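You operate a simulated robot arm through the tools that you are given. There is no shell and no other tool. Be economical: measure what you need, move in short steps, check, and stop when the job is done.

You run a simulated two-armed robot. Do the job below in one go: nothing can be reset, and whatever is moved stays where it is left.

JOB
Put two of the floats from the middle bench on the side table. Take the grease tin from the wheel bench and put it on top of the canoe paddle. Take the red reel cover from the wheel bench and leave it on the upper wall shelf. Take the spare chock and put it on the lower shelf. Pick up the cleaner bottle with one hand, pass it to the other hand and put it on the reel bench. Put the grey bunk pad from the tackle bench on the right deck of the cart. The order is free. Set down upright: reel cover, cleaner bottle, bunk pad.

Only the result counts: the job must be done as asked and must still hold three seconds after the hand-in. Knocking over, shifting, dropping, spilling or breaking anything else fails it. A push-on lid holds only when it is set on centred and level and pressed home; a screw cap is set on level and turned clockwise until tight.

ROBOT AND FRAMES
Two 7-joint arms with fingered hands on one trunk, on a base that drives. Base frame: it is fixed to the floor where the robot stands at the start and does not move with it; the origin is under the middle of the robot, x ahead of it, y to its left, z up; the surface under the hand at the start is at about z = 0.8. Readings come in m, rad, newtons and seconds.
The left shoulder is at the start at [0.087, 0.125, 1.071], the right one opposite. With the tool pointing down near the work surface each hand reaches from about 0.46 to 0.82 m from the robot's upright axis, wherever it stands, measured 20 degrees to its own side. Places, roughly: bunk pad [2.75, 1, 0.75]; canoe paddle (44x11x6 cm) [1, 0.2, 0.8]; cleaner bottle [2.75, 0.75, 1]; float (4x4x9 cm) [0.5, 0.2, 0.8]; grease tin [1, 0.5, 0.75]; lower shelf [1.5, 4.6, 1.2]; reel bench [2.7, -0.7, 0.8]; reel cover [1, 0.75, 0.75]; right deck of the cart [1.4, 2.9, 0.6]; side table [0.6, -0.8, 0.8]; spare chock (20x8x8 cm) [1.4, 0.7, 0.3]; upper wall shelf (18x36 cm) [-0.04, 2.98, 1.14]. Payload 3.6 kg a hand.
The tool frame of a hand sits at the grasp point between the pads (the TCP): z along the fingers, y along the line on which they close. The tips reach 0.03 m beyond it. The gripper opens to 0.104 m. The gripper's body begins 0.035 m behind the TCP. The gripper is a hand of 4 fingers: y runs from the thumb to the fingers, the wrist lies at [-0.015, -0.104, -0.178] in the tool frame, and closing takes about 1.5 s.
Orientation is that of the tool frame in the base frame, as a unit quaternion [x, y, z, w]. With the fingers straight down and the wrist toward the robot, the tool's x, y and z point along [0, 1, 0], [1, 0, 0] and [0, 0, -1] of the base frame.

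CONTROLS
- The arms move only by the tool send_rows. It takes "left_moves", "right_moves" or both (then of equal length, played together; a hand with none holds still); each is a list of rows, each an object (a shift or turn left out is 0, a gripper value left out holds the last) with "claw": the closure, from 0 (fully open) to 1 (shut); "translation": the shift along the tool's x, y, z in m, a list of three; "dr": the turn, a rotation vector about the tool's x, y, z in rad, a list of three. In form: [{"claw": claw, "translation": [tx, ty, tz], "dr": [ax, ay, az]}, ...]. A call has 1 to 12 rows; each row is the pose to reach, as a shift and turn from the pose commanded when the call began, along the tool's axes at that moment. A row lasts 0.2 s, in which the tool goes at most 0.05 m and 0.15 rad; a call with a longer step from one row to the next is refused whole, and so is a gripper value outside its range. Where a pose cannot be reached the arm comes as near as it can. A force on the tool above 40 N (or 10 N above the force at the start of the call, whichever is more), or a blocked arm, ends the call early, and 0.2 s more pass. The fingers move at their own pace (about 0.072 m/s each) and stop on an object; they squeeze with about 29 N. The grip force told is the motor's: it shows also when the fingers shut on nothing. Time passes only in rows, and 0.2 s behind the last, so rows that repeat a pose let the fingers close. It gives the time, the measured TCP pose, the force on the tool (base axes), the opening and the grip force at its end, in the units of the frame above (readings bear some noise), with the torque about the TCP (base axes, N m) and any sound that the robot's microphone picked up.
- Cameras (640 x 400 px; columns grow to the right, rows downward): "scene" is now at [0.2126, -0.0352, 1.2243]; the picture's right is [-0.44, -0.90, 0.00], its down [-0.35, 0.17, -0.92] and it looks along [0.83, -0.41, -0.39] (base axes); focal length 214 px, centre (320, 200). "left" rides on the left gripper at [-0.061, -0.092, -0.13] in its tool frame; the picture's right is [-0.81, -0.27, 0.52], its down [0.53, -0.71, 0.46] and it looks along [0.24, 0.64, 0.72] (tool axes); focal length 275 px, centre (320, 200). "right" rides on the right gripper at [0.061, -0.092, -0.131] in its tool frame; the picture's right is [-0.81, 0.28, -0.52], its down [-0.53, -0.71, 0.45] and it looks along [-0.24, 0.64, 0.73] (tool axes); focal length 275 px, centre (320, 200). There is no depth. A picture from a camera that has moved, and an enlarged one, comes with that camera's place and axes in the base frame and with its lens. The place of the scene camera against the robot may be out by one fixed shift of up to 0.018 m in any direction.
- get_image(camera): a new picture of that camera. No time passes.
- move_column(by): slides the trunk up (or, below 0, down) by that many m; the arms and the scene camera ride with it, the base frame stays. It gives what a move gives, with no picture.
- drive_base(legs): drives the robot by 1 to 6 legs, each [ahead, left, turn to the left] in m, m and rad, along the robot's own axes; the way and the turn of a leg run together, so that a leg with both is an arc; at most 1.5 m and 3.142 rad a leg. The arms and the cameras ride along, it lands a little off, and it stops where it bumps. It gives what a move gives.
- hand_shape(shape, hand): the hand has 4 fingers and takes this shape, open, in about a second: jaw (thumb against the fingers, like two jaws); tri (thumb and two fingers); tip (a fingertip pinch); poke (one finger out to press); point (the index stretched); flat (the hand flat); cup (the hand cupped); fist (a fist). The gripper value then closes the fingers along that shape, each until it touches; the sizes above hold for jaw. It gives what a move gives, with no picture.
- turn_head(pan, tilt): turns the head with the scene camera to pan (to the left, within 1.396 rad either way) and tilt (down, from -0.506 to 1.204), counted from straight ahead of the robot. It gives what a move gives.
- inspect(camera, box): a new picture of the part [left, top, right, bottom] of that camera's present view, enlarged. No time passes.
- finish_job(): hands the job in; it is judged then, once.

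Go step by step. Nothing tells you exact positions but the pictures and the camera data: compare them with the known pose of the tool, close in by small moves and look again before you grip or let go. The budget is 217 turns and 212 pictures, counting those below and the enlarged ones. Unless the task says otherwise, let go and move clear before handing in.

The tools are called as a command line: name --argument value ..., lists and objects as JSON in quotes. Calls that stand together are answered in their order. send_rows: Moves the arms, as the interface text tells. Its arguments: {"type":"object","properties":{"left_moves":{"type":"array","items":{"type":"object","properties":{"claw":{"type":"number"},"translation":{"type":"array","items":{"type":"number"}},"dr":{"type":"array","items":{"type":"number"}}}}},"right_moves":{"type":"array","items":{"type":"object","properties":{"claw":{"type":"number"},"translation":{"type":"array","items":{"type":"number"}},"dr":{"type":"array","items":{"type":"number"}}}}}},"required":[]} The other tools are called the same way: move_column (by) slides the trunk up or down; hand_shape (shape, hand) gives the hand a shape; drive_base (legs) drives the base; turn_head (pan, tilt) turns the head that bears the scene camera; get_image (camera) takes a picture; inspect (camera, box) takes an enlarged picture of a part of a camera's view; finish_job () hands the job in.

At the start:

```text
clock: 0.0
left_position: [0.5528, 0.1244, 1.096]
left_ee_rot: [0.708, 0.707, -0.001, 0.0]
left_ft_force: [0.5, 0.7, -0.2]
left_moment: [0.0, -0.02, 0.0]
left_width: 0.1037
left_finger_force: 0.1
left_shape: jaw
right_position: [0.4515, -0.2962, 1.1693]
right_ee_rot: [0.707, 0.707, 0.001, 0.001]
right_ft_force: [0.3, -1.1, -0.1]
right_moment: [-0.04, 0.01, 0.01]
right_width: 0.1037
right_finger_force: 0.0
right_shape: jaw
trunk travel left (down, up): [-0.3, 0.236]
robot x, y, heading: [0.0037, -0.0017, -0.002]
head pan, tilt: [-0.461, 0.398]
```

scene: 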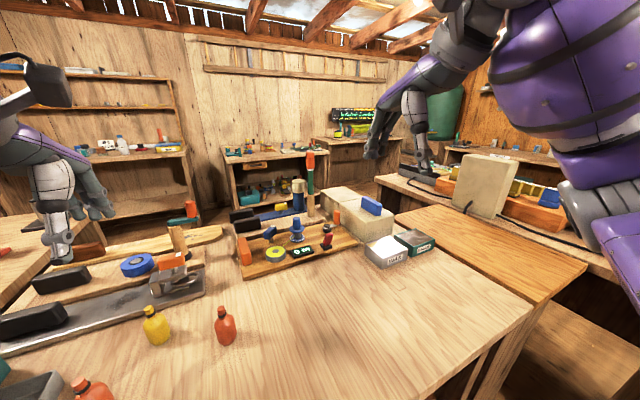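
right: 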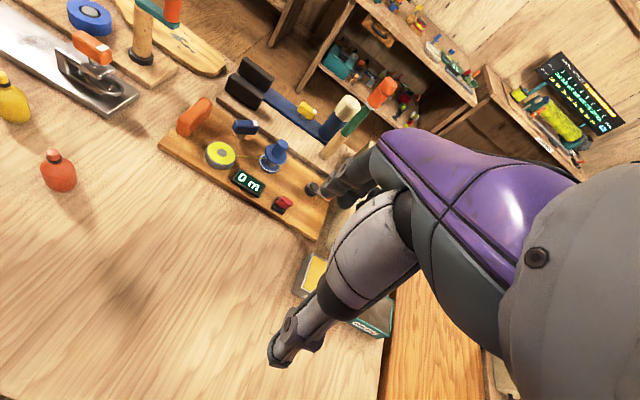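
left: 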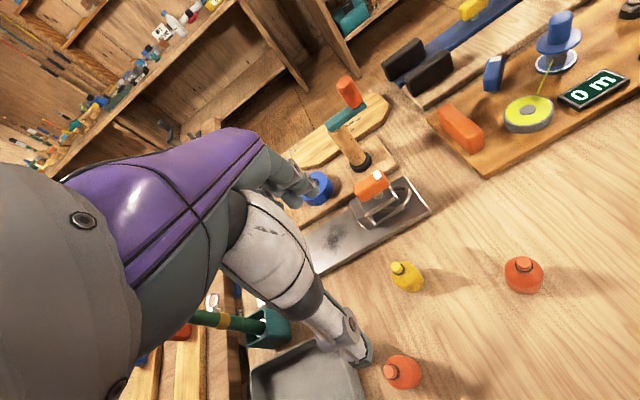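

I see the middle bench with floats (yellow, red bottles) ahead of the robot. I'll look around with the head to map places.

turn_head --pan 0.4 --tilt 0.6

get_image --camera "scene"

turn_head --pan 1.2 --tilt 0.3

get_image --camera "scene"

turn_head --pan -1.0 --tilt 0.5

get_image --camera "scene"

```text
clock: 1.2
left_position: [0.5535, 0.1244, 1.0965]
left_ee_rot: [0.707, 0.707, -0.001, 0.0]
left_ft_force: [1.0, 0.1, -0.4]
left_moment: [0.0, 0.02, -0.01]
left_width: 0.1036
left_finger_force: 0.1
left_shape: jaw
right_position: [0.4499, -0.2948, 1.1677]
right_ee_rot: [0.707, 0.707, 0.0, 0.0]
right_ft_force: [-0.4, 0.5, 0.2]
right_moment: [0.0, 0.03, 0.01]
right_width: 0.1036
right_finger_force: 0.1
right_shape: jaw
trunk travel left (down, up): [-0.3, 0.236]
robot x, y, heading: [0.0002, -0.0056, -0.005]
head pan, tilt: [0.4, 0.6]
```

```text
208 pictures are left
camera scene: at [0.211, 0.0402, 1.206], right [0.39, -0.92, 0.0], down [-0.52, -0.22, -0.83], along [0.76, 0.32, -0.56], focal length 214 px, centre (320, 200)
```

scene: 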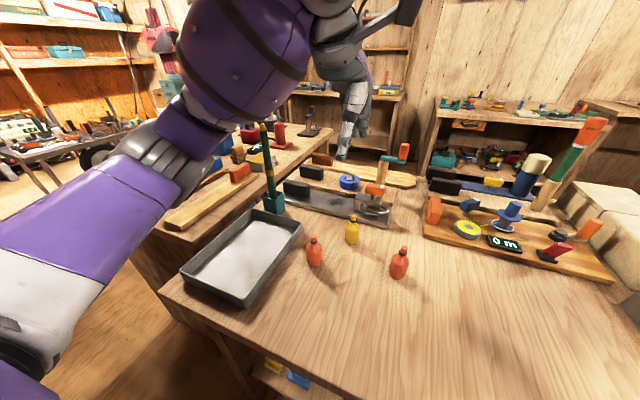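

```text
clock: 2.3
left_position: [0.5525, 0.1238, 1.0963]
left_ee_rot: [0.707, 0.707, -0.001, -0.001]
left_ft_force: [0.2, 0.3, 0.2]
left_moment: [-0.03, 0.0, 0.03]
left_width: 0.1036
left_finger_force: 0.1
left_shape: jaw
right_position: [0.4514, -0.2943, 1.1678]
right_ee_rot: [0.707, 0.707, 0.0, 0.001]
right_ft_force: [-0.1, 0.3, -0.6]
right_moment: [0.0, 0.01, 0.02]
right_width: 0.1037
right_finger_force: 0.0
right_shape: jaw
trunk travel left (down, up): [-0.3, 0.236]
robot x, y, heading: [-0.0004, -0.0009, 0.004]
head pan, tilt: [1.201, 0.3]
```

```text
207 pictures are left
camera scene: at [0.1634, 0.0929, 1.2334], right [0.93, -0.36, 0.0], down [-0.11, -0.28, -0.96], along [0.35, 0.89, -0.3], focal length 214 px, centre (320, 200)
```

scene: 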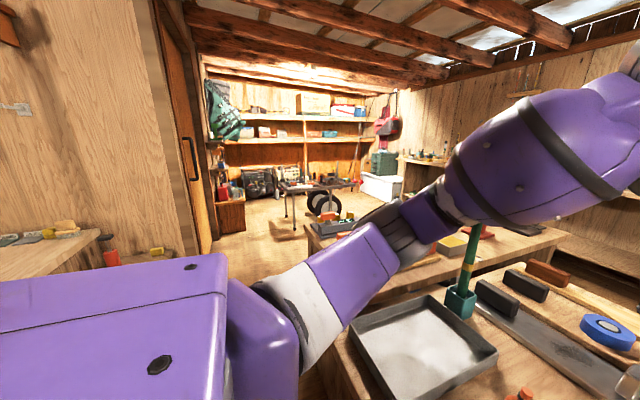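

```text
clock: 4.4
left_position: [0.5524, 0.1229, 1.0965]
left_ee_rot: [0.707, 0.707, 0.0, -0.001]
left_ft_force: [0.5, 1.0, 0.2]
left_moment: [0.01, 0.01, 0.0]
left_width: 0.1035
left_finger_force: 0.1
left_shape: jaw
right_position: [0.4507, -0.295, 1.1679]
right_ee_rot: [0.707, 0.707, 0.0, 0.001]
right_ft_force: [0.6, 0.0, -0.5]
right_moment: [-0.01, 0.04, 0.03]
right_width: 0.1036
right_finger_force: 0.1
right_shape: jaw
trunk travel left (down, up): [-0.3, 0.236]
robot x, y, heading: [-0.0005, -0.0017, -0.0]
head pan, tilt: [-1.0, 0.499]
```

```text
206 pictures are left
camera scene: at [0.1788, -0.0706, 1.2151], right [-0.84, -0.54, 0.0], down [-0.26, 0.4, -0.88], along [0.47, -0.74, -0.48], focal length 214 px, centre (320, 200)
```

scene: 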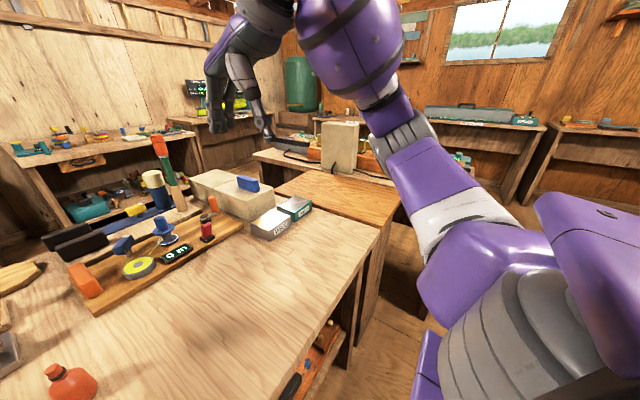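

Floats are around [.50,.19], [.60,.12] (yellow), [.54,0]. I'll take the two red ones, one per hand; first hover above each and look.

send_rows --left_moves '[{"translation": [0.016, -0.014, 0.036]}, {"translation": [0.033, -0.028, 0.073]}, {"translation": [0.05, -0.042, 0.11]}, {"translation": [0.066, -0.0555, 0.136]}, {"translation": [0.066, -0.0555, 0.136]}, {"translation": [0.066, -0.0555, 0.136]}, {"translation": [0.066, -0.0555, 0.136]}, {"translation": [0.066, -0.0555, 0.136]}, {"translation": [0.066, -0.0555, 0.136]}]' --right_moves '[{"translation": [0.036, 0.011, 0.026]}, {"translation": [0.072, 0.022, 0.052]}, {"translation": [0.108, 0.033, 0.078]}, {"translation": [0.145, 0.044, 0.104]}, {"translation": [0.181, 0.055, 0.13]}, {"translation": [0.217, 0.066, 0.156]}, {"translation": [0.254, 0.078, 0.182]}, {"translation": [0.29, 0.089, 0.208]}, {"translation": [0.29, 0.089, 0.208]}]'

get_image --camera "left"

get_image --camera "right"

turn_head --pan 0.1 --tilt 0.8

get_image --camera "scene"

```text
clock: 6.4
left_position: [0.4962, 0.1904, 0.9618]
left_ee_rot: [0.707, 0.707, 0.0, -0.001]
left_ft_force: [-0.4, -0.4, -1.4]
left_moment: [-0.02, 0.02, -0.01]
left_width: 0.1037
left_finger_force: 0.0
left_shape: jaw
right_position: [0.544, -0.0022, 0.9575]
right_ee_rot: [0.707, 0.707, 0.001, 0.0]
right_ft_force: [-0.3, 1.1, 0.8]
right_moment: [0.01, -0.01, 0.0]
right_width: 0.104
right_finger_force: 0.1
right_shape: jaw
trunk travel left (down, up): [-0.3, 0.236]
robot x, y, heading: [0.0009, -0.0008, -0.006]
head pan, tilt: [-1.0, 0.499]
```

```text
205 pictures are left
camera left: at [0.4057, 0.128, 1.0912], right [-0.28, -0.81, -0.52], down [-0.71, 0.53, -0.45], along [0.64, 0.24, -0.73], focal length 275 px, centre (320, 200)
```

left: 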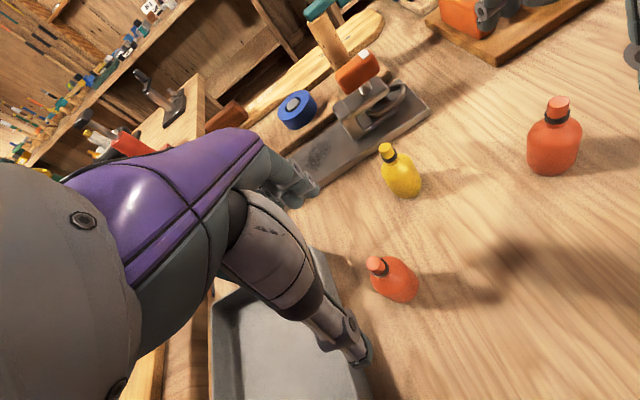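

```text
204 pictures are left
camera right: at [0.4504, 0.0601, 1.0895], right [0.27, -0.81, 0.52], down [-0.71, -0.53, -0.46], along [0.65, -0.24, -0.72], focal length 275 px, centre (320, 200)
```

right: 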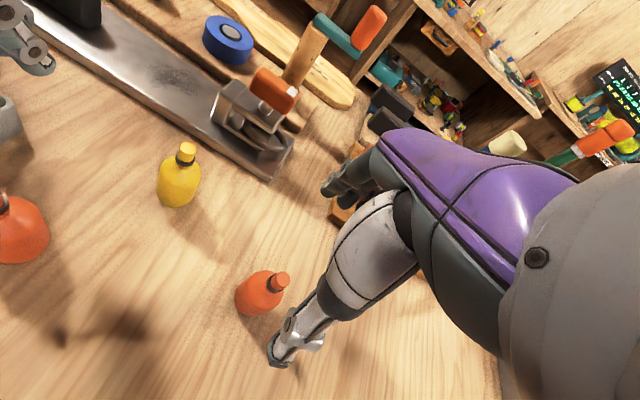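

```text
clock: 7.7
left_position: [0.4964, 0.1898, 0.9604]
left_ee_rot: [0.708, 0.706, -0.001, 0.0]
left_ft_force: [0.5, 1.0, -0.1]
left_moment: [-0.03, -0.01, -0.01]
left_width: 0.1037
left_finger_force: 0.1
left_shape: jaw
right_position: [0.5436, -0.0023, 0.9578]
right_ee_rot: [0.707, 0.707, 0.001, 0.0]
right_ft_force: [1.0, 0.0, -0.1]
right_moment: [0.0, 0.0, 0.0]
right_width: 0.1036
right_finger_force: 0.1
right_shape: jaw
trunk travel left (down, up): [-0.3, 0.236]
robot x, y, heading: [0.0, -0.0006, 0.001]
head pan, tilt: [0.099, 0.799]
```

```text
203 pictures are left
camera scene: at [0.2099, 0.0138, 1.1891], right [0.1, -1.0, 0.0], down [-0.71, -0.07, -0.7], along [0.69, 0.07, -0.72], focal length 214 px, centre (320, 200)
```

scene: 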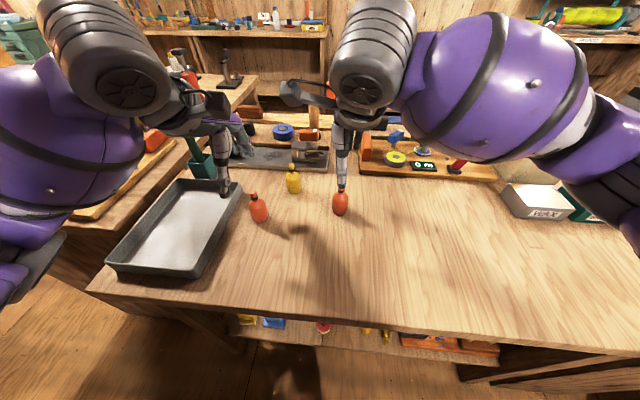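

Refined: left red float at [.494,.171], right one at [.541,-.002]. Aligning, lowering and gripping.

send_rows --left_moves '[{"translation": [-0.019, -0.002, 0.0]}, {"translation": [-0.019, -0.002, 0.033]}, {"translation": [-0.019, -0.002, 0.066]}, {"translation": [-0.019, -0.002, 0.097]}, {"translation": [-0.019, -0.002, 0.097]}]' --right_moves '[{"translation": [0.0, -0.003, 0.0]}, {"translation": [0, -0.003, 0.033]}, {"translation": [0, -0.003, 0.066]}, {"translation": [0, -0.003, 0.094]}, {"translation": [0, -0.003, 0.094]}]'

get_image --camera "left"

get_image --camera "right"

```text
clock: 8.9
left_position: [0.4957, 0.1699, 0.8632]
left_ee_rot: [0.707, 0.707, -0.001, -0.001]
left_ft_force: [-0.3, 0.2, -0.8]
left_moment: [-0.05, -0.03, 0.0]
left_width: 0.1039
left_finger_force: 0.1
left_shape: jaw
right_position: [0.5372, -0.0035, 0.8634]
right_ee_rot: [0.707, 0.707, 0.0, 0.0]
right_ft_force: [0.2, -0.4, 0.0]
right_moment: [0.01, -0.01, -0.02]
right_width: 0.1036
right_finger_force: 0.0
right_shape: jaw
trunk travel left (down, up): [-0.3, 0.236]
robot x, y, heading: [0.0011, 0.0009, 0.002]
head pan, tilt: [0.099, 0.799]
```

```text
202 pictures are left
camera left: at [0.4037, 0.1081, 0.9936], right [-0.28, -0.81, -0.52], down [-0.71, 0.53, -0.46], along [0.64, 0.24, -0.73], focal length 275 px, centre (320, 200)
```

left: 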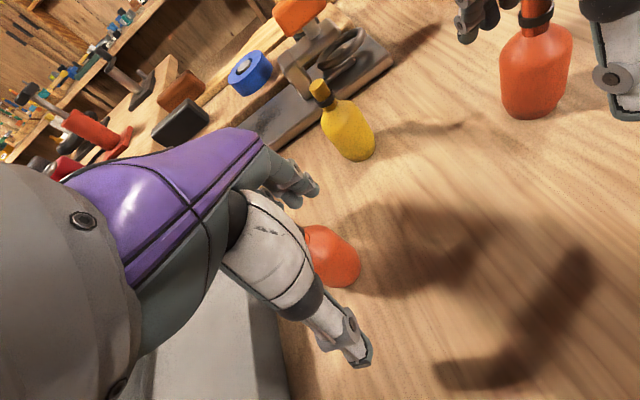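

```text
201 pictures are left
camera right: at [0.4454, 0.0575, 0.9955], right [0.28, -0.81, 0.52], down [-0.71, -0.53, -0.46], along [0.65, -0.24, -0.72], focal length 275 px, centre (320, 200)
```

right: 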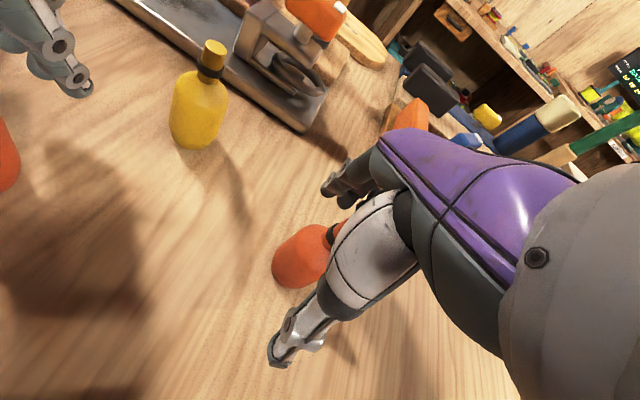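

Both floats are between the fingers; closing.

send_rows --left_moves '[{"claw": 1}, {"claw": 1}, {"claw": 1}, {"claw": 1}, {"claw": 1}, {"claw": 1}, {"claw": 1}, {"claw": 1}, {"claw": 1}, {"claw": 1, "translation": [0, 0, -0.04]}, {"claw": 1, "translation": [0, 0, -0.08]}]' --right_moves '[{"claw": 1}, {"claw": 1}, {"claw": 1}, {"claw": 1}, {"claw": 1}, {"claw": 1}, {"claw": 1}, {"claw": 1}, {"claw": 1}, {"claw": 1, "translation": [0, 0, -0.04]}, {"claw": 1, "translation": [0, 0, -0.08]}]'

get_image --camera "left"

get_image --camera "right"

```text
clock: 11.3
left_position: [0.4925, 0.1695, 0.9436]
left_ee_rot: [0.707, 0.707, -0.001, 0.0]
left_ft_force: [0.4, -0.1, -0.2]
left_moment: [-0.03, 0.0, 0.01]
left_width: 0.0276
left_finger_force: 29.0
left_shape: jaw
right_position: [0.5397, -0.0016, 0.9458]
right_ee_rot: [0.707, 0.707, 0.001, 0.0]
right_ft_force: [0.1, 0.5, -0.7]
right_moment: [0.0, 0.0, 0.0]
right_width: 0.028
right_finger_force: 29.3
right_shape: jaw
trunk travel left (down, up): [-0.3, 0.236]
robot x, y, heading: [0.0007, 0.0002, -0.001]
head pan, tilt: [0.099, 0.799]
```

```text
200 pictures are left
camera left: at [0.402, 0.1085, 1.0737], right [-0.28, -0.81, -0.52], down [-0.71, 0.53, -0.45], along [0.64, 0.24, -0.73], focal length 275 px, centre (320, 200)
```

left: 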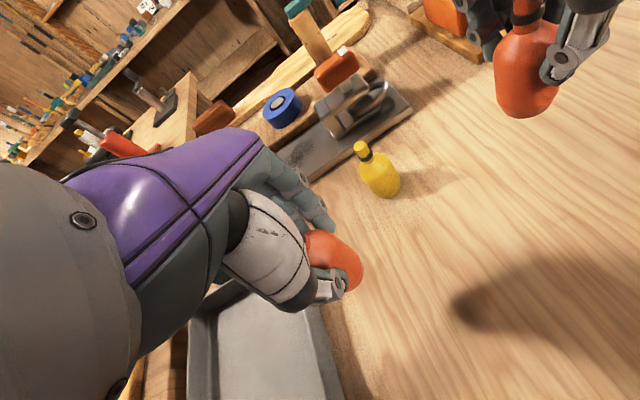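

```text
199 pictures are left
camera right: at [0.4471, 0.0599, 1.0772], right [0.28, -0.81, 0.52], down [-0.71, -0.53, -0.46], along [0.65, -0.24, -0.72], focal length 275 px, centre (320, 200)
```

right: 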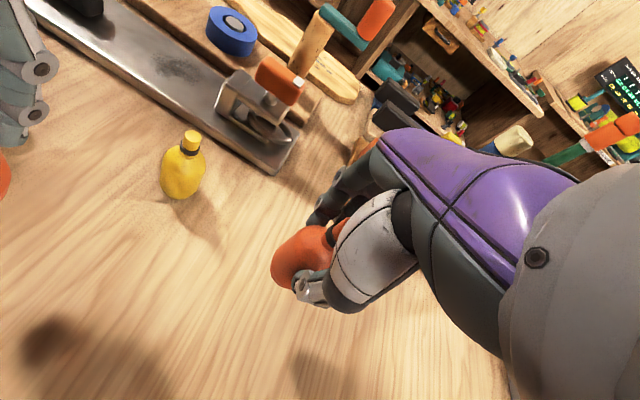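

Both floats held. I'll raise the trunk and slide right to reach the side table.

move_column --by 0.12

drive_base --legs '[[0, -0.57, 0]]'

turn_head --pan -0.3 --tilt 0.8

get_image --camera "scene"

```text
clock: 12.8
left_position: [0.4956, 0.1712, 1.0625]
left_ee_rot: [0.707, 0.707, -0.001, -0.001]
left_ft_force: [-0.1, -0.5, -0.4]
left_moment: [0.0, 0.03, 0.01]
left_width: 0.0275
left_finger_force: 28.8
left_shape: jaw
right_position: [0.5365, -0.0049, 1.0651]
right_ee_rot: [0.707, 0.707, 0.0, 0.0]
right_ft_force: [-0.4, -0.4, -0.8]
right_moment: [-0.05, 0.05, 0.03]
right_width: 0.0282
right_finger_force: 28.6
right_shape: jaw
trunk travel left (down, up): [-0.42, 0.116]
robot x, y, heading: [-0.002, -0.0009, 0.002]
head pan, tilt: [0.099, 0.799]
```

```text
clock: 18.4
left_position: [0.4945, -0.4089, 1.0647]
left_ee_rot: [0.707, 0.707, -0.001, -0.001]
left_ft_force: [0.6, 0.1, -1.3]
left_moment: [0.0, -0.03, -0.01]
left_width: 0.0276
left_finger_force: 29.4
left_shape: jaw
right_position: [0.5371, -0.5856, 1.0656]
right_ee_rot: [0.706, 0.708, 0.001, 0.001]
right_ft_force: [0.2, 0.3, -0.5]
right_moment: [-0.02, -0.01, 0.03]
right_width: 0.028
right_finger_force: 28.9
right_shape: jaw
trunk travel left (down, up): [-0.42, 0.116]
robot x, y, heading: [-0.0007, -0.5811, 0.002]
head pan, tilt: [0.099, 0.799]
```

```text
clock: 19.2
left_position: [0.4956, -0.4103, 1.0634]
left_ee_rot: [0.707, 0.707, -0.001, 0.0]
left_ft_force: [0.2, 0.1, -0.6]
left_moment: [0.02, 0.01, -0.02]
left_width: 0.0277
left_finger_force: 28.9
left_shape: jaw
right_position: [0.537, -0.5859, 1.0656]
right_ee_rot: [0.706, 0.708, -0.001, 0.0]
right_ft_force: [-0.5, -0.6, -2.0]
right_moment: [0.01, 0.01, -0.02]
right_width: 0.0282
right_finger_force: 29.0
right_shape: jaw
trunk travel left (down, up): [-0.42, 0.116]
robot x, y, heading: [-0.0003, -0.5787, 0.0]
head pan, tilt: [-0.3, 0.799]
```

```text
198 pictures are left
camera scene: at [0.1776, -0.5986, 1.3098], right [-0.29, -0.96, 0.0], down [-0.69, 0.21, -0.7], along [0.67, -0.21, -0.72], focal length 214 px, centre (320, 200)
```

scene: 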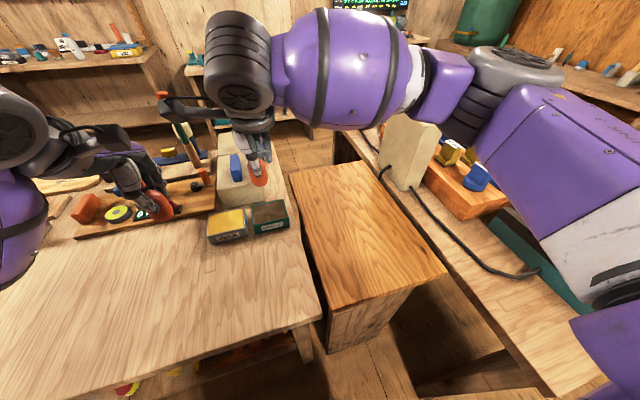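

Side table top spans x .31–.81, y −.67…−.98. Right float goes to about [.48,−.87].

send_rows --right_moves '[{"translation": [-0.047, -0.01, 0]}, {"translation": [-0.095, -0.019, 0]}, {"translation": [-0.142, -0.029, 0]}, {"translation": [-0.19, -0.038, 0]}, {"translation": [-0.237, -0.048, 0]}, {"translation": [-0.284, -0.057, 0]}, {"translation": [-0.284, -0.057, 0.045]}, {"translation": [-0.284, -0.057, 0.09]}, {"translation": [-0.284, -0.057, 0.135]}, {"translation": [-0.284, -0.057, 0.17]}]'

get_image --camera "right"

get_image --camera "scene"

```text
clock: 21.4
left_position: [0.496, -0.4104, 1.0641]
left_ee_rot: [0.707, 0.708, -0.001, 0.0]
left_ft_force: [-0.7, -0.3, -0.2]
left_moment: [0.0, 0.04, -0.01]
left_width: 0.0275
left_finger_force: 29.5
left_shape: jaw
right_position: [0.481, -0.8706, 0.8964]
right_ee_rot: [0.707, 0.707, 0.001, 0.0]
right_ft_force: [-0.7, 0.2, -1.1]
right_moment: [-0.03, 0.0, 0.01]
right_width: 0.0278
right_finger_force: 29.1
right_shape: jaw
trunk travel left (down, up): [-0.42, 0.116]
robot x, y, heading: [0.0023, -0.5819, 0.0]
head pan, tilt: [-0.3, 0.799]
```

```text
197 pictures are left
camera right: at [0.3887, -0.8081, 1.0276], right [0.28, -0.81, 0.52], down [-0.71, -0.53, -0.46], along [0.65, -0.24, -0.72], focal length 275 px, centre (320, 200)
```

right: 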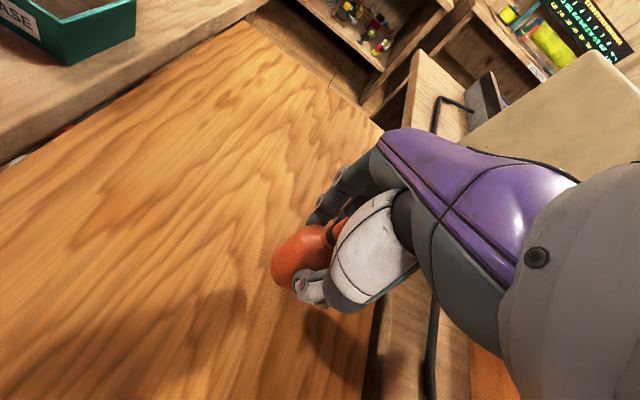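

```text
196 pictures are left
camera scene: at [0.1777, -0.5989, 1.3098], right [-0.29, -0.96, 0.0], down [-0.69, 0.21, -0.7], along [0.67, -0.21, -0.72], focal length 214 px, centre (320, 200)
```

scene: 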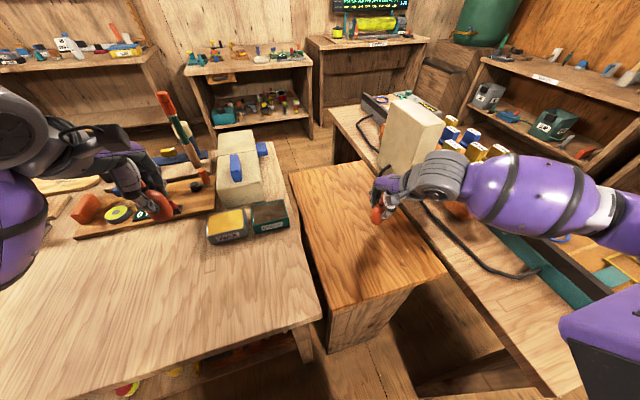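

Over the table, about 10 cm inside the edge. Lowering until contact.

send_rows --right_moves '[{"translation": [0, 0, 0.015]}, {"translation": [0, 0, 0.025]}, {"translation": [0, 0, 0.03]}, {"translation": [0, 0, 0.034]}, {"translation": [0, 0, 0.034]}]'

get_image --camera "right"

```text
clock: 22.6
left_position: [0.495, -0.4093, 1.0637]
left_ee_rot: [0.707, 0.707, 0.0, 0.001]
left_ft_force: [-0.7, 0.5, -1.6]
left_moment: [-0.02, -0.01, 0.0]
left_width: 0.0273
left_finger_force: 29.1
left_shape: jaw
right_position: [0.4817, -0.8693, 0.8625]
right_ee_rot: [0.707, 0.708, 0.001, 0.002]
right_ft_force: [-0.3, -0.5, 8.8]
right_moment: [-0.01, -0.08, 0.0]
right_width: 0.0282
right_finger_force: 29.1
right_shape: jaw
trunk travel left (down, up): [-0.42, 0.116]
robot x, y, heading: [0.0019, -0.5778, 0.001]
head pan, tilt: [-0.3, 0.799]
```

```text
195 pictures are left
camera right: at [0.3889, -0.8071, 0.9944], right [0.27, -0.81, 0.52], down [-0.71, -0.53, -0.46], along [0.65, -0.24, -0.72], focal length 275 px, centre (320, 200)
```

right: 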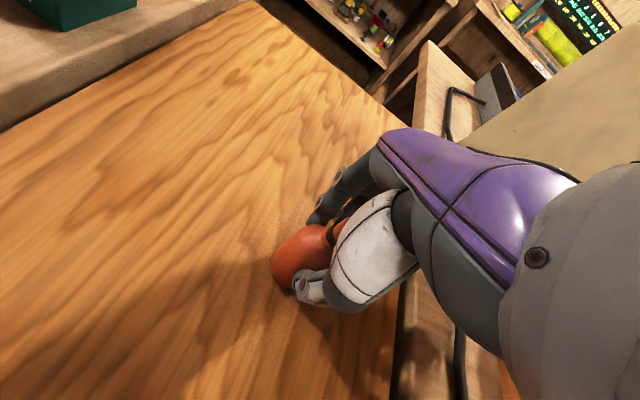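

Contact felt; release and lift straight up.

send_rows --right_moves '[{"claw": 0.3}, {"claw": 0.0}, {"claw": 0}, {"claw": 0}, {"claw": 0}, {"claw": 0}, {"claw": 0, "translation": [0, 0, -0.03]}, {"claw": 0, "translation": [0, 0, -0.08]}, {"claw": 0, "translation": [0, 0, -0.13]}, {"claw": 0, "translation": [0, 0, -0.18]}]'

send_rows --right_moves '[{"translation": [0, -0.03, -0.03]}, {"translation": [0, -0.07, -0.04]}, {"translation": [0, -0.1, -0.04]}, {"translation": [-0.04, -0.1, -0.04]}]'

get_image --camera "scene"

```text
clock: 24.9
left_position: [0.4946, -0.41, 1.0634]
left_ee_rot: [0.707, 0.708, 0.0, 0.0]
left_ft_force: [-0.2, -0.7, -0.9]
left_moment: [0.01, 0.01, -0.02]
left_width: 0.0273
left_finger_force: 29.0
left_shape: jaw
right_position: [0.4813, -0.8687, 1.0454]
right_ee_rot: [0.706, 0.708, 0.0, -0.001]
right_ft_force: [0.2, 0.2, 0.6]
right_moment: [-0.02, 0.02, -0.03]
right_width: 0.1036
right_finger_force: 0.1
right_shape: jaw
trunk travel left (down, up): [-0.42, 0.116]
robot x, y, heading: [-0.0013, -0.5788, -0.001]
head pan, tilt: [-0.3, 0.799]
```

```text
clock: 25.9
left_position: [0.4955, -0.4111, 1.0633]
left_ee_rot: [0.706, 0.708, -0.001, -0.001]
left_ft_force: [-0.2, 0.3, -1.9]
left_moment: [-0.01, 0.0, 0.02]
left_width: 0.0275
left_finger_force: 28.7
left_shape: jaw
right_position: [0.3808, -0.9106, 1.0825]
right_ee_rot: [0.706, 0.708, -0.001, 0.0]
right_ft_force: [0.2, 0.8, -0.4]
right_moment: [0.02, -0.05, 0.0]
right_width: 0.1039
right_finger_force: 0.0
right_shape: jaw
trunk travel left (down, up): [-0.42, 0.116]
robot x, y, heading: [-0.0009, -0.5825, -0.001]
head pan, tilt: [-0.3, 0.799]
```

```text
194 pictures are left
camera scene: at [0.1772, -0.5991, 1.3098], right [-0.29, -0.96, 0.0], down [-0.68, 0.21, -0.7], along [0.67, -0.21, -0.72], focal length 214 px, centre (320, 200)
```

scene: 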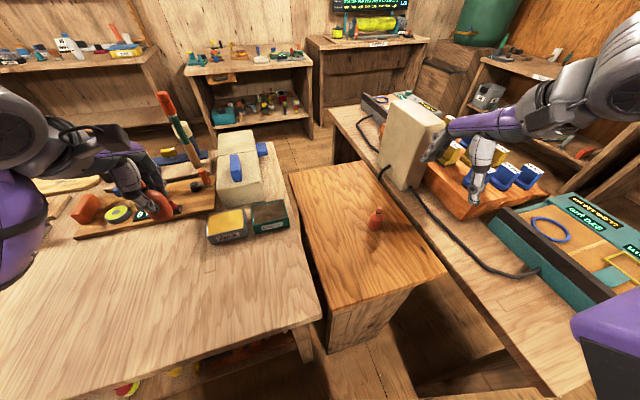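

First float stands. Now the left float to about [.60,−.75].

send_rows --left_moves '[{"translation": [-0.045, 0.013, 0]}, {"translation": [-0.09, 0.026, 0]}, {"translation": [-0.135, 0.039, 0]}, {"translation": [-0.18, 0.052, 0]}, {"translation": [-0.225, 0.065, 0]}, {"translation": [-0.27, 0.078, 0]}, {"translation": [-0.31, 0.095, 0]}, {"translation": [-0.345, 0.105, 0]}, {"translation": [-0.345, 0.105, 0.05]}, {"translation": [-0.345, 0.105, 0.1]}, {"translation": [-0.345, 0.105, 0.15]}, {"translation": [-0.345, 0.105, 0.165]}]'

get_image --camera "scene"

```text
clock: 28.4
left_position: [0.6004, -0.7526, 0.8992]
left_ee_rot: [0.707, 0.708, 0.0, 0.0]
left_ft_force: [0.6, 0.2, 0.1]
left_moment: [0.03, 0.0, 0.0]
left_width: 0.027
left_finger_force: 29.6
left_shape: jaw
right_position: [0.3818, -0.9098, 1.0831]
right_ee_rot: [0.706, 0.708, 0.001, 0.001]
right_ft_force: [0.0, -0.5, 0.3]
right_moment: [0.01, -0.02, 0.0]
right_width: 0.1038
right_finger_force: 0.0
right_shape: jaw
trunk travel left (down, up): [-0.42, 0.116]
robot x, y, heading: [0.0023, -0.5812, 0.001]
head pan, tilt: [-0.3, 0.799]
```

```text
193 pictures are left
camera scene: at [0.1775, -0.5988, 1.3098], right [-0.29, -0.96, 0.0], down [-0.69, 0.21, -0.7], along [0.67, -0.21, -0.72], focal length 214 px, centre (320, 200)
```

scene: 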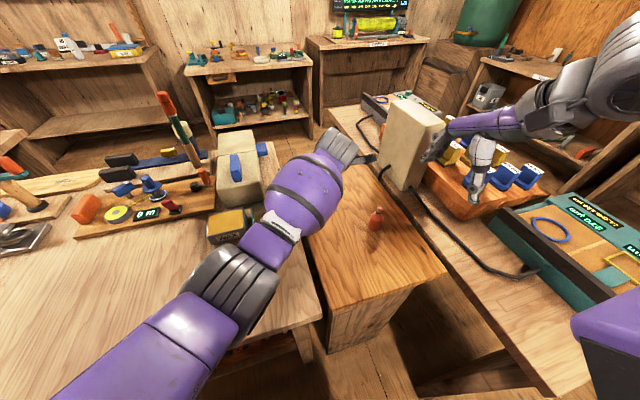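

send_rows --left_moves '[{"translation": [0, 0, 0.015]}, {"translation": [0, 0, 0.025]}, {"translation": [0, 0, 0.031]}, {"translation": [0, 0, 0.036]}, {"translation": [0, 0, 0.036]}]'

get_image --camera "left"

```text
clock: 29.6
left_position: [0.6001, -0.7531, 0.8637]
left_ee_rot: [0.707, 0.708, -0.002, 0.002]
left_ft_force: [-1.5, 0.3, 3.2]
left_moment: [0.03, -0.01, 0.01]
left_width: 0.0273
left_finger_force: 29.1
left_shape: jaw
right_position: [0.382, -0.9091, 1.0837]
right_ee_rot: [0.707, 0.707, 0.001, 0.001]
right_ft_force: [0.5, 0.3, 0.4]
right_moment: [-0.02, 0.0, 0.0]
right_width: 0.104
right_finger_force: 0.0
right_shape: jaw
trunk travel left (down, up): [-0.42, 0.116]
robot x, y, heading: [-0.0008, -0.5783, 0.001]
head pan, tilt: [-0.3, 0.799]
```

```text
192 pictures are left
camera left: at [0.5098, -0.816, 0.9934], right [-0.27, -0.81, -0.52], down [-0.71, 0.53, -0.46], along [0.64, 0.24, -0.72], focal length 275 px, centre (320, 200)
```

left: 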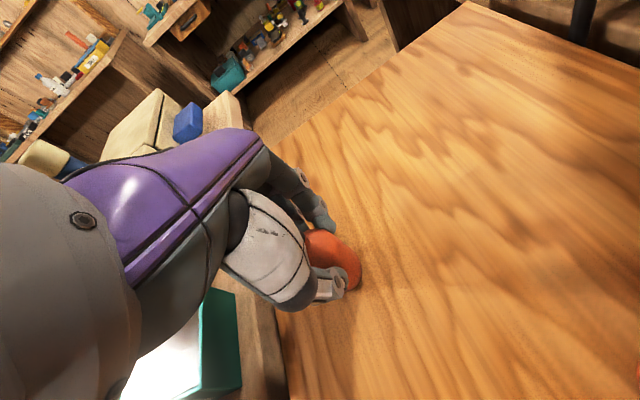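

Touching down; release, lift, and return over to the left.

send_rows --left_moves '[{"claw": 0.3}, {"claw": 0.0}, {"claw": 0}, {"claw": 0}, {"claw": 0}, {"claw": 0}, {"claw": 0, "translation": [0, 0, -0.03]}, {"claw": 0, "translation": [0, 0, -0.08]}, {"claw": 0, "translation": [0, 0, -0.13]}, {"claw": 0, "translation": [0, 0, -0.18]}, {"claw": 0, "translation": [0, 0, -0.21]}]'

send_rows --left_moves '[{"translation": [0.045, -0.01, 0]}, {"translation": [0.09, -0.02, 0]}, {"translation": [0.135, -0.03, 0]}, {"translation": [0.18, -0.04, 0]}, {"translation": [0.225, -0.05, 0]}, {"translation": [0.27, -0.06, 0]}, {"translation": [0.315, -0.07, 0]}, {"translation": [0.36, -0.08, 0]}, {"translation": [0.4, -0.09, 0]}, {"translation": [0.445, -0.1, 0]}]' --right_moves '[{"translation": [0.03, 0, -0.02]}, {"translation": [0.06, 0, -0.04]}, {"translation": [0.06, 0, -0.04]}, {"translation": [0.06, 0, -0.04]}, {"translation": [0.06, 0, -0.04]}, {"translation": [0.06, 0, -0.04]}, {"translation": [0.06, 0, -0.04]}, {"translation": [0.06, 0, -0.04]}, {"translation": [0.06, 0, -0.04]}, {"translation": [0.06, 0, -0.04]}]'

get_image --camera "scene"

```text
clock: 32.0
left_position: [0.5998, -0.7541, 1.0726]
left_ee_rot: [0.706, 0.708, -0.001, -0.001]
left_ft_force: [0.1, 0.0, 0.0]
left_moment: [-0.02, -0.02, -0.05]
left_width: 0.1038
left_finger_force: 0.2
left_shape: jaw
right_position: [0.3822, -0.9101, 1.0836]
right_ee_rot: [0.707, 0.708, 0.002, 0.001]
right_ft_force: [0.3, -0.7, -0.2]
right_moment: [-0.02, -0.02, -0.02]
right_width: 0.1038
right_finger_force: 0.0
right_shape: jaw
trunk travel left (down, up): [-0.42, 0.116]
robot x, y, heading: [-0.0009, -0.5805, 0.0]
head pan, tilt: [-0.3, 0.799]
```

```text
clock: 34.2
left_position: [0.4994, -0.3097, 1.0747]
left_ee_rot: [0.707, 0.707, 0.001, 0.0]
left_ft_force: [0.0, 0.4, 0.6]
left_moment: [0.02, -0.01, -0.02]
left_width: 0.1039
left_finger_force: 0.0
left_shape: jaw
right_position: [0.3804, -0.8478, 1.1218]
right_ee_rot: [0.707, 0.707, 0.0, 0.001]
right_ft_force: [-0.2, -0.1, -0.2]
right_moment: [0.01, 0.0, 0.0]
right_width: 0.1039
right_finger_force: 0.1
right_shape: jaw
trunk travel left (down, up): [-0.42, 0.116]
robot x, y, heading: [0.0003, -0.5794, -0.004]
head pan, tilt: [-0.3, 0.799]
```

```text
191 pictures are left
camera scene: at [0.1769, -0.5977, 1.3099], right [-0.29, -0.96, 0.0], down [-0.68, 0.21, -0.7], along [0.67, -0.21, -0.72], focal length 214 px, centre (320, 200)
```

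scene: 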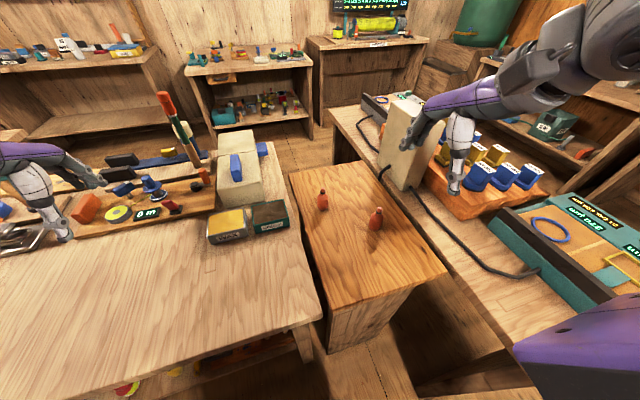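

Both floats are on the side table. Tuck hands in and drive left to the wheel bench.

send_rows --left_moves '[{"translation": [0.02, -0.03, -0.03]}, {"translation": [0.04, -0.06, -0.06]}, {"translation": [0.06, -0.09, -0.09]}, {"translation": [0.06, -0.11, -0.12]}]' --right_moves '[{"translation": [0.03, 0, -0.02]}, {"translation": [0.06, 0, -0.04]}, {"translation": [0.06, 0, -0.04]}, {"translation": [0.06, 0, -0.04]}]'

turn_head --pan 0.5 --tilt 0.6

drive_base --legs '[[0, 1.0, 0]]'

get_image --camera "scene"

```text
clock: 35.2
left_position: [0.387, -0.2492, 1.1942]
left_ee_rot: [0.706, 0.708, -0.001, 0.0]
left_ft_force: [0.6, -0.1, 0.4]
left_moment: [0.01, 0.02, 0.0]
left_width: 0.1038
left_finger_force: 0.0
left_shape: jaw
right_position: [0.3818, -0.7914, 1.1619]
right_ee_rot: [0.707, 0.707, 0.0, 0.001]
right_ft_force: [0.0, 0.5, 0.7]
right_moment: [0.04, -0.01, 0.04]
right_width: 0.1038
right_finger_force: 0.1
right_shape: jaw
trunk travel left (down, up): [-0.42, 0.116]
robot x, y, heading: [-0.0004, -0.5792, 0.001]
head pan, tilt: [-0.3, 0.799]
```

```text
clock: 36.4
left_position: [0.3868, -0.2502, 1.1932]
left_ee_rot: [0.707, 0.708, -0.001, -0.001]
left_ft_force: [0.0, 0.0, 0.8]
left_moment: [0.02, -0.03, 0.01]
left_width: 0.1038
left_finger_force: 0.1
left_shape: jaw
right_position: [0.3834, -0.7914, 1.1611]
right_ee_rot: [0.707, 0.708, 0.002, 0.001]
right_ft_force: [-0.1, 0.1, 0.1]
right_moment: [0.02, -0.02, 0.0]
right_width: 0.1037
right_finger_force: 0.1
right_shape: jaw
trunk travel left (down, up): [-0.42, 0.116]
robot x, y, heading: [-0.0047, -0.581, 0.001]
head pan, tilt: [0.499, 0.6]
```

```text
clock: 45.4
left_position: [0.396, 0.7319, 1.1934]
left_ee_rot: [0.711, 0.704, -0.001, -0.001]
left_ft_force: [-0.3, -0.4, 0.2]
left_moment: [0.01, 0.0, 0.03]
left_width: 0.1039
left_finger_force: 0.0
left_shape: jaw
right_position: [0.385, 0.192, 1.1614]
right_ee_rot: [0.712, 0.703, 0.001, 0.001]
right_ft_force: [0.5, 0.9, -0.3]
right_moment: [-0.03, 0.01, 0.0]
right_width: 0.1036
right_finger_force: 0.1
right_shape: jaw
trunk travel left (down, up): [-0.42, 0.116]
robot x, y, heading: [0.009, 0.4065, -0.009]
head pan, tilt: [0.499, 0.6]
```

```text
190 pictures are left
camera scene: at [0.1831, 0.4524, 1.3267], right [0.47, -0.88, 0.0], down [-0.5, -0.27, -0.83], along [0.73, 0.39, -0.56], focal length 214 px, centre (320, 200)
```

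scene: 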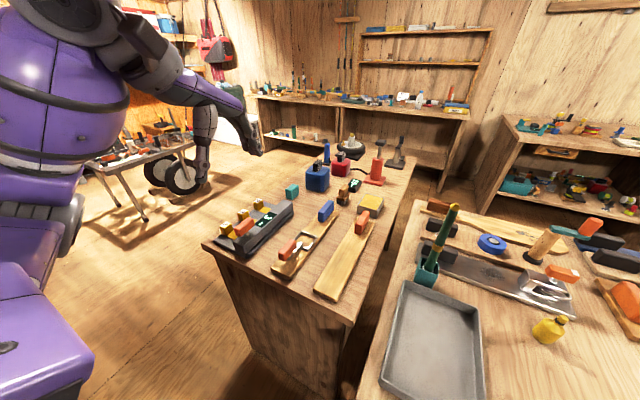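

Wheel bench spans x .46–1.65, y .51–1.09. Zooming on its items.

inspect --camera "scene" --box '[200, 100, 460, 262]'

inspect --camera "scene" --box '[380, 180, 640, 342]'

inspect --camera "scene" --box '[80, 80, 240, 180]'

inspect --camera "scene" --box '[320, 60, 480, 160]'

```text
2.46 times, centred on (330, 181) of scene
camera zoom: at [0.1831, 0.4524, 1.3267], right [0.47, -0.88, 0.0], down [-0.5, -0.27, -0.83], along [0.73, 0.39, -0.56], focal length 528 px, centre (295, 247)
```

zoom: 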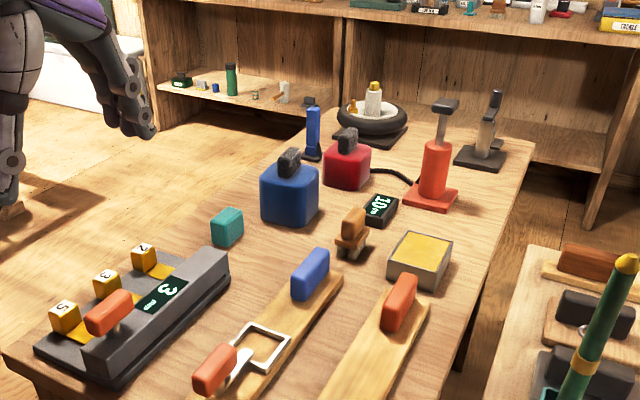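

```text
2.46 times, centred on (510, 261) of scene
camera zoom: at [0.1831, 0.4524, 1.3267], right [0.47, -0.88, 0.0], down [-0.5, -0.27, -0.83], along [0.73, 0.39, -0.56], focal length 528 px, centre (-148, 50)
```

zoom: 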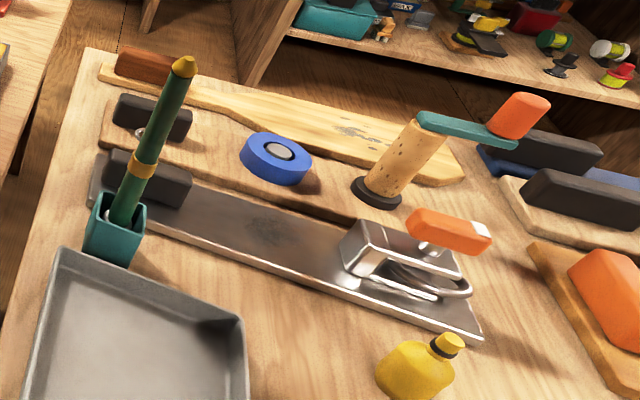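

```text
4.00 times, centred on (160, 130) of scene
camera zoom: at [0.1831, 0.4524, 1.3267], right [0.47, -0.88, 0.0], down [-0.5, -0.27, -0.83], along [0.73, 0.39, -0.56], focal length 858 px, centre (960, 480)
```

zoom: 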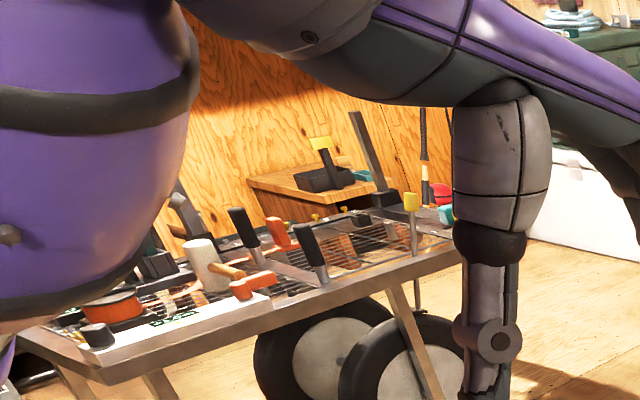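

```text
4.00 times, centred on (400, 110) of scene
camera zoom: at [0.1831, 0.4524, 1.3267], right [0.47, -0.88, 0.0], down [-0.5, -0.27, -0.83], along [0.73, 0.39, -0.56], focal length 858 px, centre (0, 560)
```

zoom: 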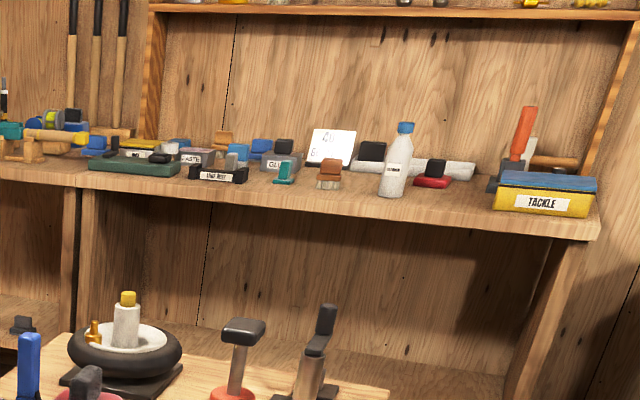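

Grease tin (yellow-topped grey tin) near [.99,.62], red cover near [1.2,.88], paddle is the farthest wooden piece, only reachable from the bench's far side. I'll drive around the wheel bench's left end toward the aisle at x≈2.1.

drive_base --legs '[[0, 1.2, 0.009], [1.1, 0, 0]]'

turn_head --pan -0.1 --tilt 0.5

get_image --camera "scene"

turn_head --pan -1.0 --tilt 0.6

get_image --camera "scene"

turn_head --pan 1.3 --tilt 0.3

get_image --camera "scene"

```text
clock: 53.0
left_position: [0.4434, 1.6504, 1.1902]
left_ee_rot: [0.711, 0.703, -0.002, 0.0]
left_ft_force: [0.8, 0.2, 0.0]
left_moment: [-0.05, 0.02, -0.05]
left_width: 0.1037
left_finger_force: 0.1
left_shape: jaw
right_position: [0.4319, 1.1107, 1.1615]
right_ee_rot: [0.711, 0.703, -0.002, 0.001]
right_ft_force: [0.7, -0.4, 1.8]
right_moment: [-0.04, 0.05, -0.01]
right_width: 0.1038
right_finger_force: 0.0
right_shape: jaw
trunk travel left (down, up): [-0.42, 0.116]
robot x, y, heading: [0.0503, 1.3203, -0.008]
head pan, tilt: [0.499, 0.6]
stopped in leg 1: the robot was blocked; the commanded pose is now the measured one
```

```text
clock: 54.0
left_position: [0.439, 1.6479, 1.1936]
left_ee_rot: [0.712, 0.703, 0.0, 0.0]
left_ft_force: [0.1, -0.5, 0.3]
left_moment: [0.02, 0.0, -0.01]
left_width: 0.1039
left_finger_force: 0.1
left_shape: jaw
right_position: [0.4274, 1.1082, 1.1623]
right_ee_rot: [0.712, 0.702, 0.0, 0.0]
right_ft_force: [0.6, 0.4, 0.3]
right_moment: [-0.01, -0.03, -0.03]
right_width: 0.104
right_finger_force: 0.1
right_shape: jaw
trunk travel left (down, up): [-0.42, 0.116]
robot x, y, heading: [0.0487, 1.3222, -0.009]
head pan, tilt: [-0.099, 0.499]
```

```text
185 pictures are left
camera scene: at [0.239, 1.3168, 1.3357], right [-0.11, -0.99, 0.0], down [-0.48, 0.05, -0.88], along [0.87, -0.1, -0.48], focal length 214 px, centre (320, 200)
```

scene: 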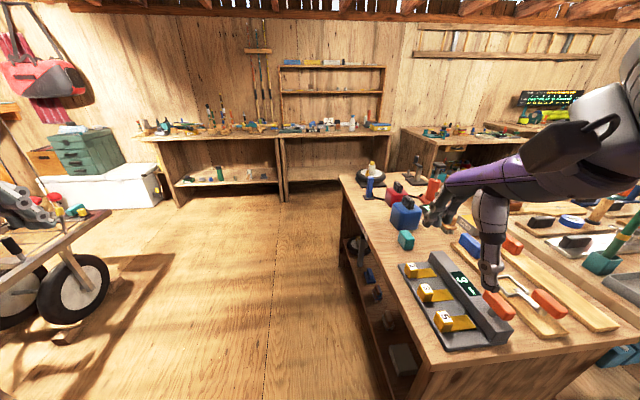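

```text
clock: 55.2
left_position: [0.4397, 1.6471, 1.1935]
left_ee_rot: [0.711, 0.703, 0.001, 0.001]
left_ft_force: [0.2, 0.2, 0.2]
left_moment: [0.03, -0.01, 0.02]
left_width: 0.1036
left_finger_force: 0.0
left_shape: jaw
right_position: [0.4272, 1.107, 1.1615]
right_ee_rot: [0.711, 0.703, 0.0, 0.0]
right_ft_force: [0.6, -0.7, -0.5]
right_moment: [0.0, 0.0, 0.0]
right_width: 0.1038
right_finger_force: 0.1
right_shape: jaw
trunk travel left (down, up): [-0.42, 0.116]
robot x, y, heading: [0.0509, 1.3239, -0.012]
head pan, tilt: [-1.0, 0.6]
```

```text
184 pictures are left
camera scene: at [0.1955, 1.2517, 1.3267], right [-0.85, -0.53, 0.0], down [-0.3, 0.48, -0.83], along [0.44, -0.7, -0.56], focal length 214 px, centre (320, 200)
```

scene: 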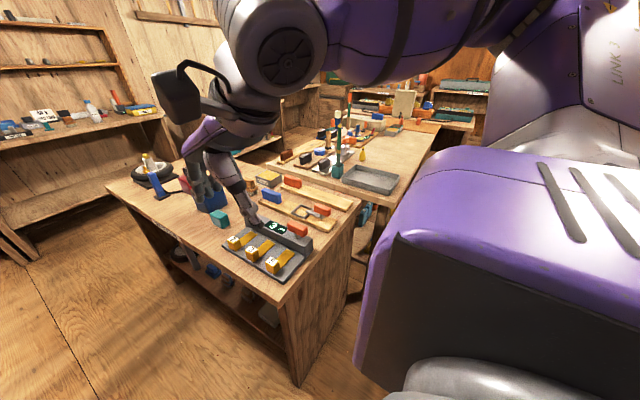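

```text
clock: 57.4
left_position: [0.4385, 1.6465, 1.1932]
left_ee_rot: [0.711, 0.703, 0.001, 0.0]
left_ft_force: [-0.7, 0.5, 0.3]
left_moment: [0.02, 0.0, 0.0]
left_width: 0.1037
left_finger_force: 0.1
left_shape: jaw
right_position: [0.4284, 1.107, 1.1607]
right_ee_rot: [0.711, 0.703, 0.0, 0.0]
right_ft_force: [-1.0, -1.1, -0.5]
right_moment: [0.0, 0.02, 0.03]
right_width: 0.1036
right_finger_force: 0.0
right_shape: jaw
trunk travel left (down, up): [-0.42, 0.116]
robot x, y, heading: [0.0456, 1.3238, -0.011]
head pan, tilt: [1.3, 0.3]
```

```text
183 pictures are left
camera scene: at [0.1746, 1.4162, 1.3542], right [0.96, -0.28, 0.0], down [-0.08, -0.28, -0.96], along [0.27, 0.92, -0.3], focal length 214 px, centre (320, 200)
```

scene: 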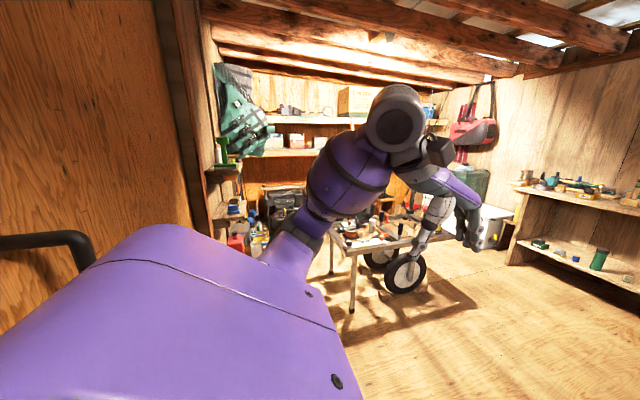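

The robot's back likely caught the door handle on the wall. I'll step ahead slightly, then go left further, then ahead.

drive_base --legs '[[0.07, 0, 0.01], [0.02, 0.3, 0], [0.6, 0.05, 0]]'

turn_head --pan 0.0 --tilt 0.5

get_image --camera "scene"

```text
clock: 64.2
left_position: [1.1307, 1.9868, 1.1922]
left_ee_rot: [0.71, 0.704, 0.001, 0.0]
left_ft_force: [-0.3, 0.8, -0.3]
left_moment: [0.0, 0.02, 0.02]
left_width: 0.1039
left_finger_force: 0.0
left_shape: jaw
right_position: [1.1201, 1.4464, 1.1615]
right_ee_rot: [0.711, 0.703, 0.0, -0.001]
right_ft_force: [0.3, 0.1, -0.6]
right_moment: [0.0, 0.0, 0.0]
right_width: 0.1036
right_finger_force: 0.0
right_shape: jaw
trunk travel left (down, up): [-0.42, 0.116]
robot x, y, heading: [0.7398, 1.6642, -0.005]
head pan, tilt: [1.3, 0.3]
```

```text
clock: 65.6
left_position: [1.1297, 1.9867, 1.1927]
left_ee_rot: [0.71, 0.704, 0.0, 0.001]
left_ft_force: [0.8, 0.4, 0.3]
left_moment: [-0.01, -0.02, 0.03]
left_width: 0.1037
left_finger_force: 0.1
left_shape: jaw
right_position: [1.1195, 1.4469, 1.1616]
right_ee_rot: [0.711, 0.703, 0.0, 0.001]
right_ft_force: [-1.2, 0.4, -0.6]
right_moment: [0.03, -0.02, 0.0]
right_width: 0.1037
right_finger_force: 0.1
right_shape: jaw
trunk travel left (down, up): [-0.42, 0.116]
robot x, y, heading: [0.7399, 1.6617, -0.007]
head pan, tilt: [0.0, 0.499]
```

```text
182 pictures are left
camera scene: at [0.9312, 1.6651, 1.3358], right [-0.01, -1.0, 0.0], down [-0.48, 0.0, -0.88], along [0.88, -0.01, -0.48], focal length 214 px, centre (320, 200)
```

scene: 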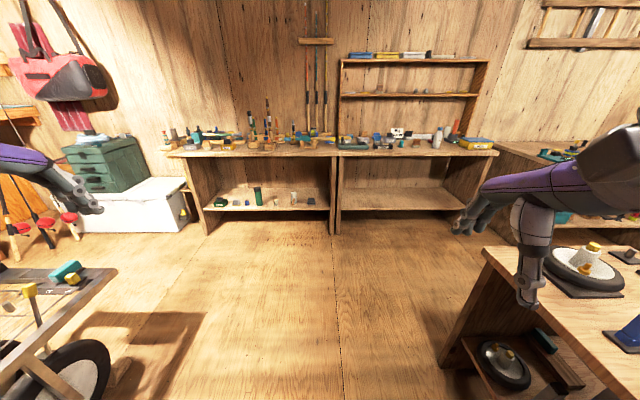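

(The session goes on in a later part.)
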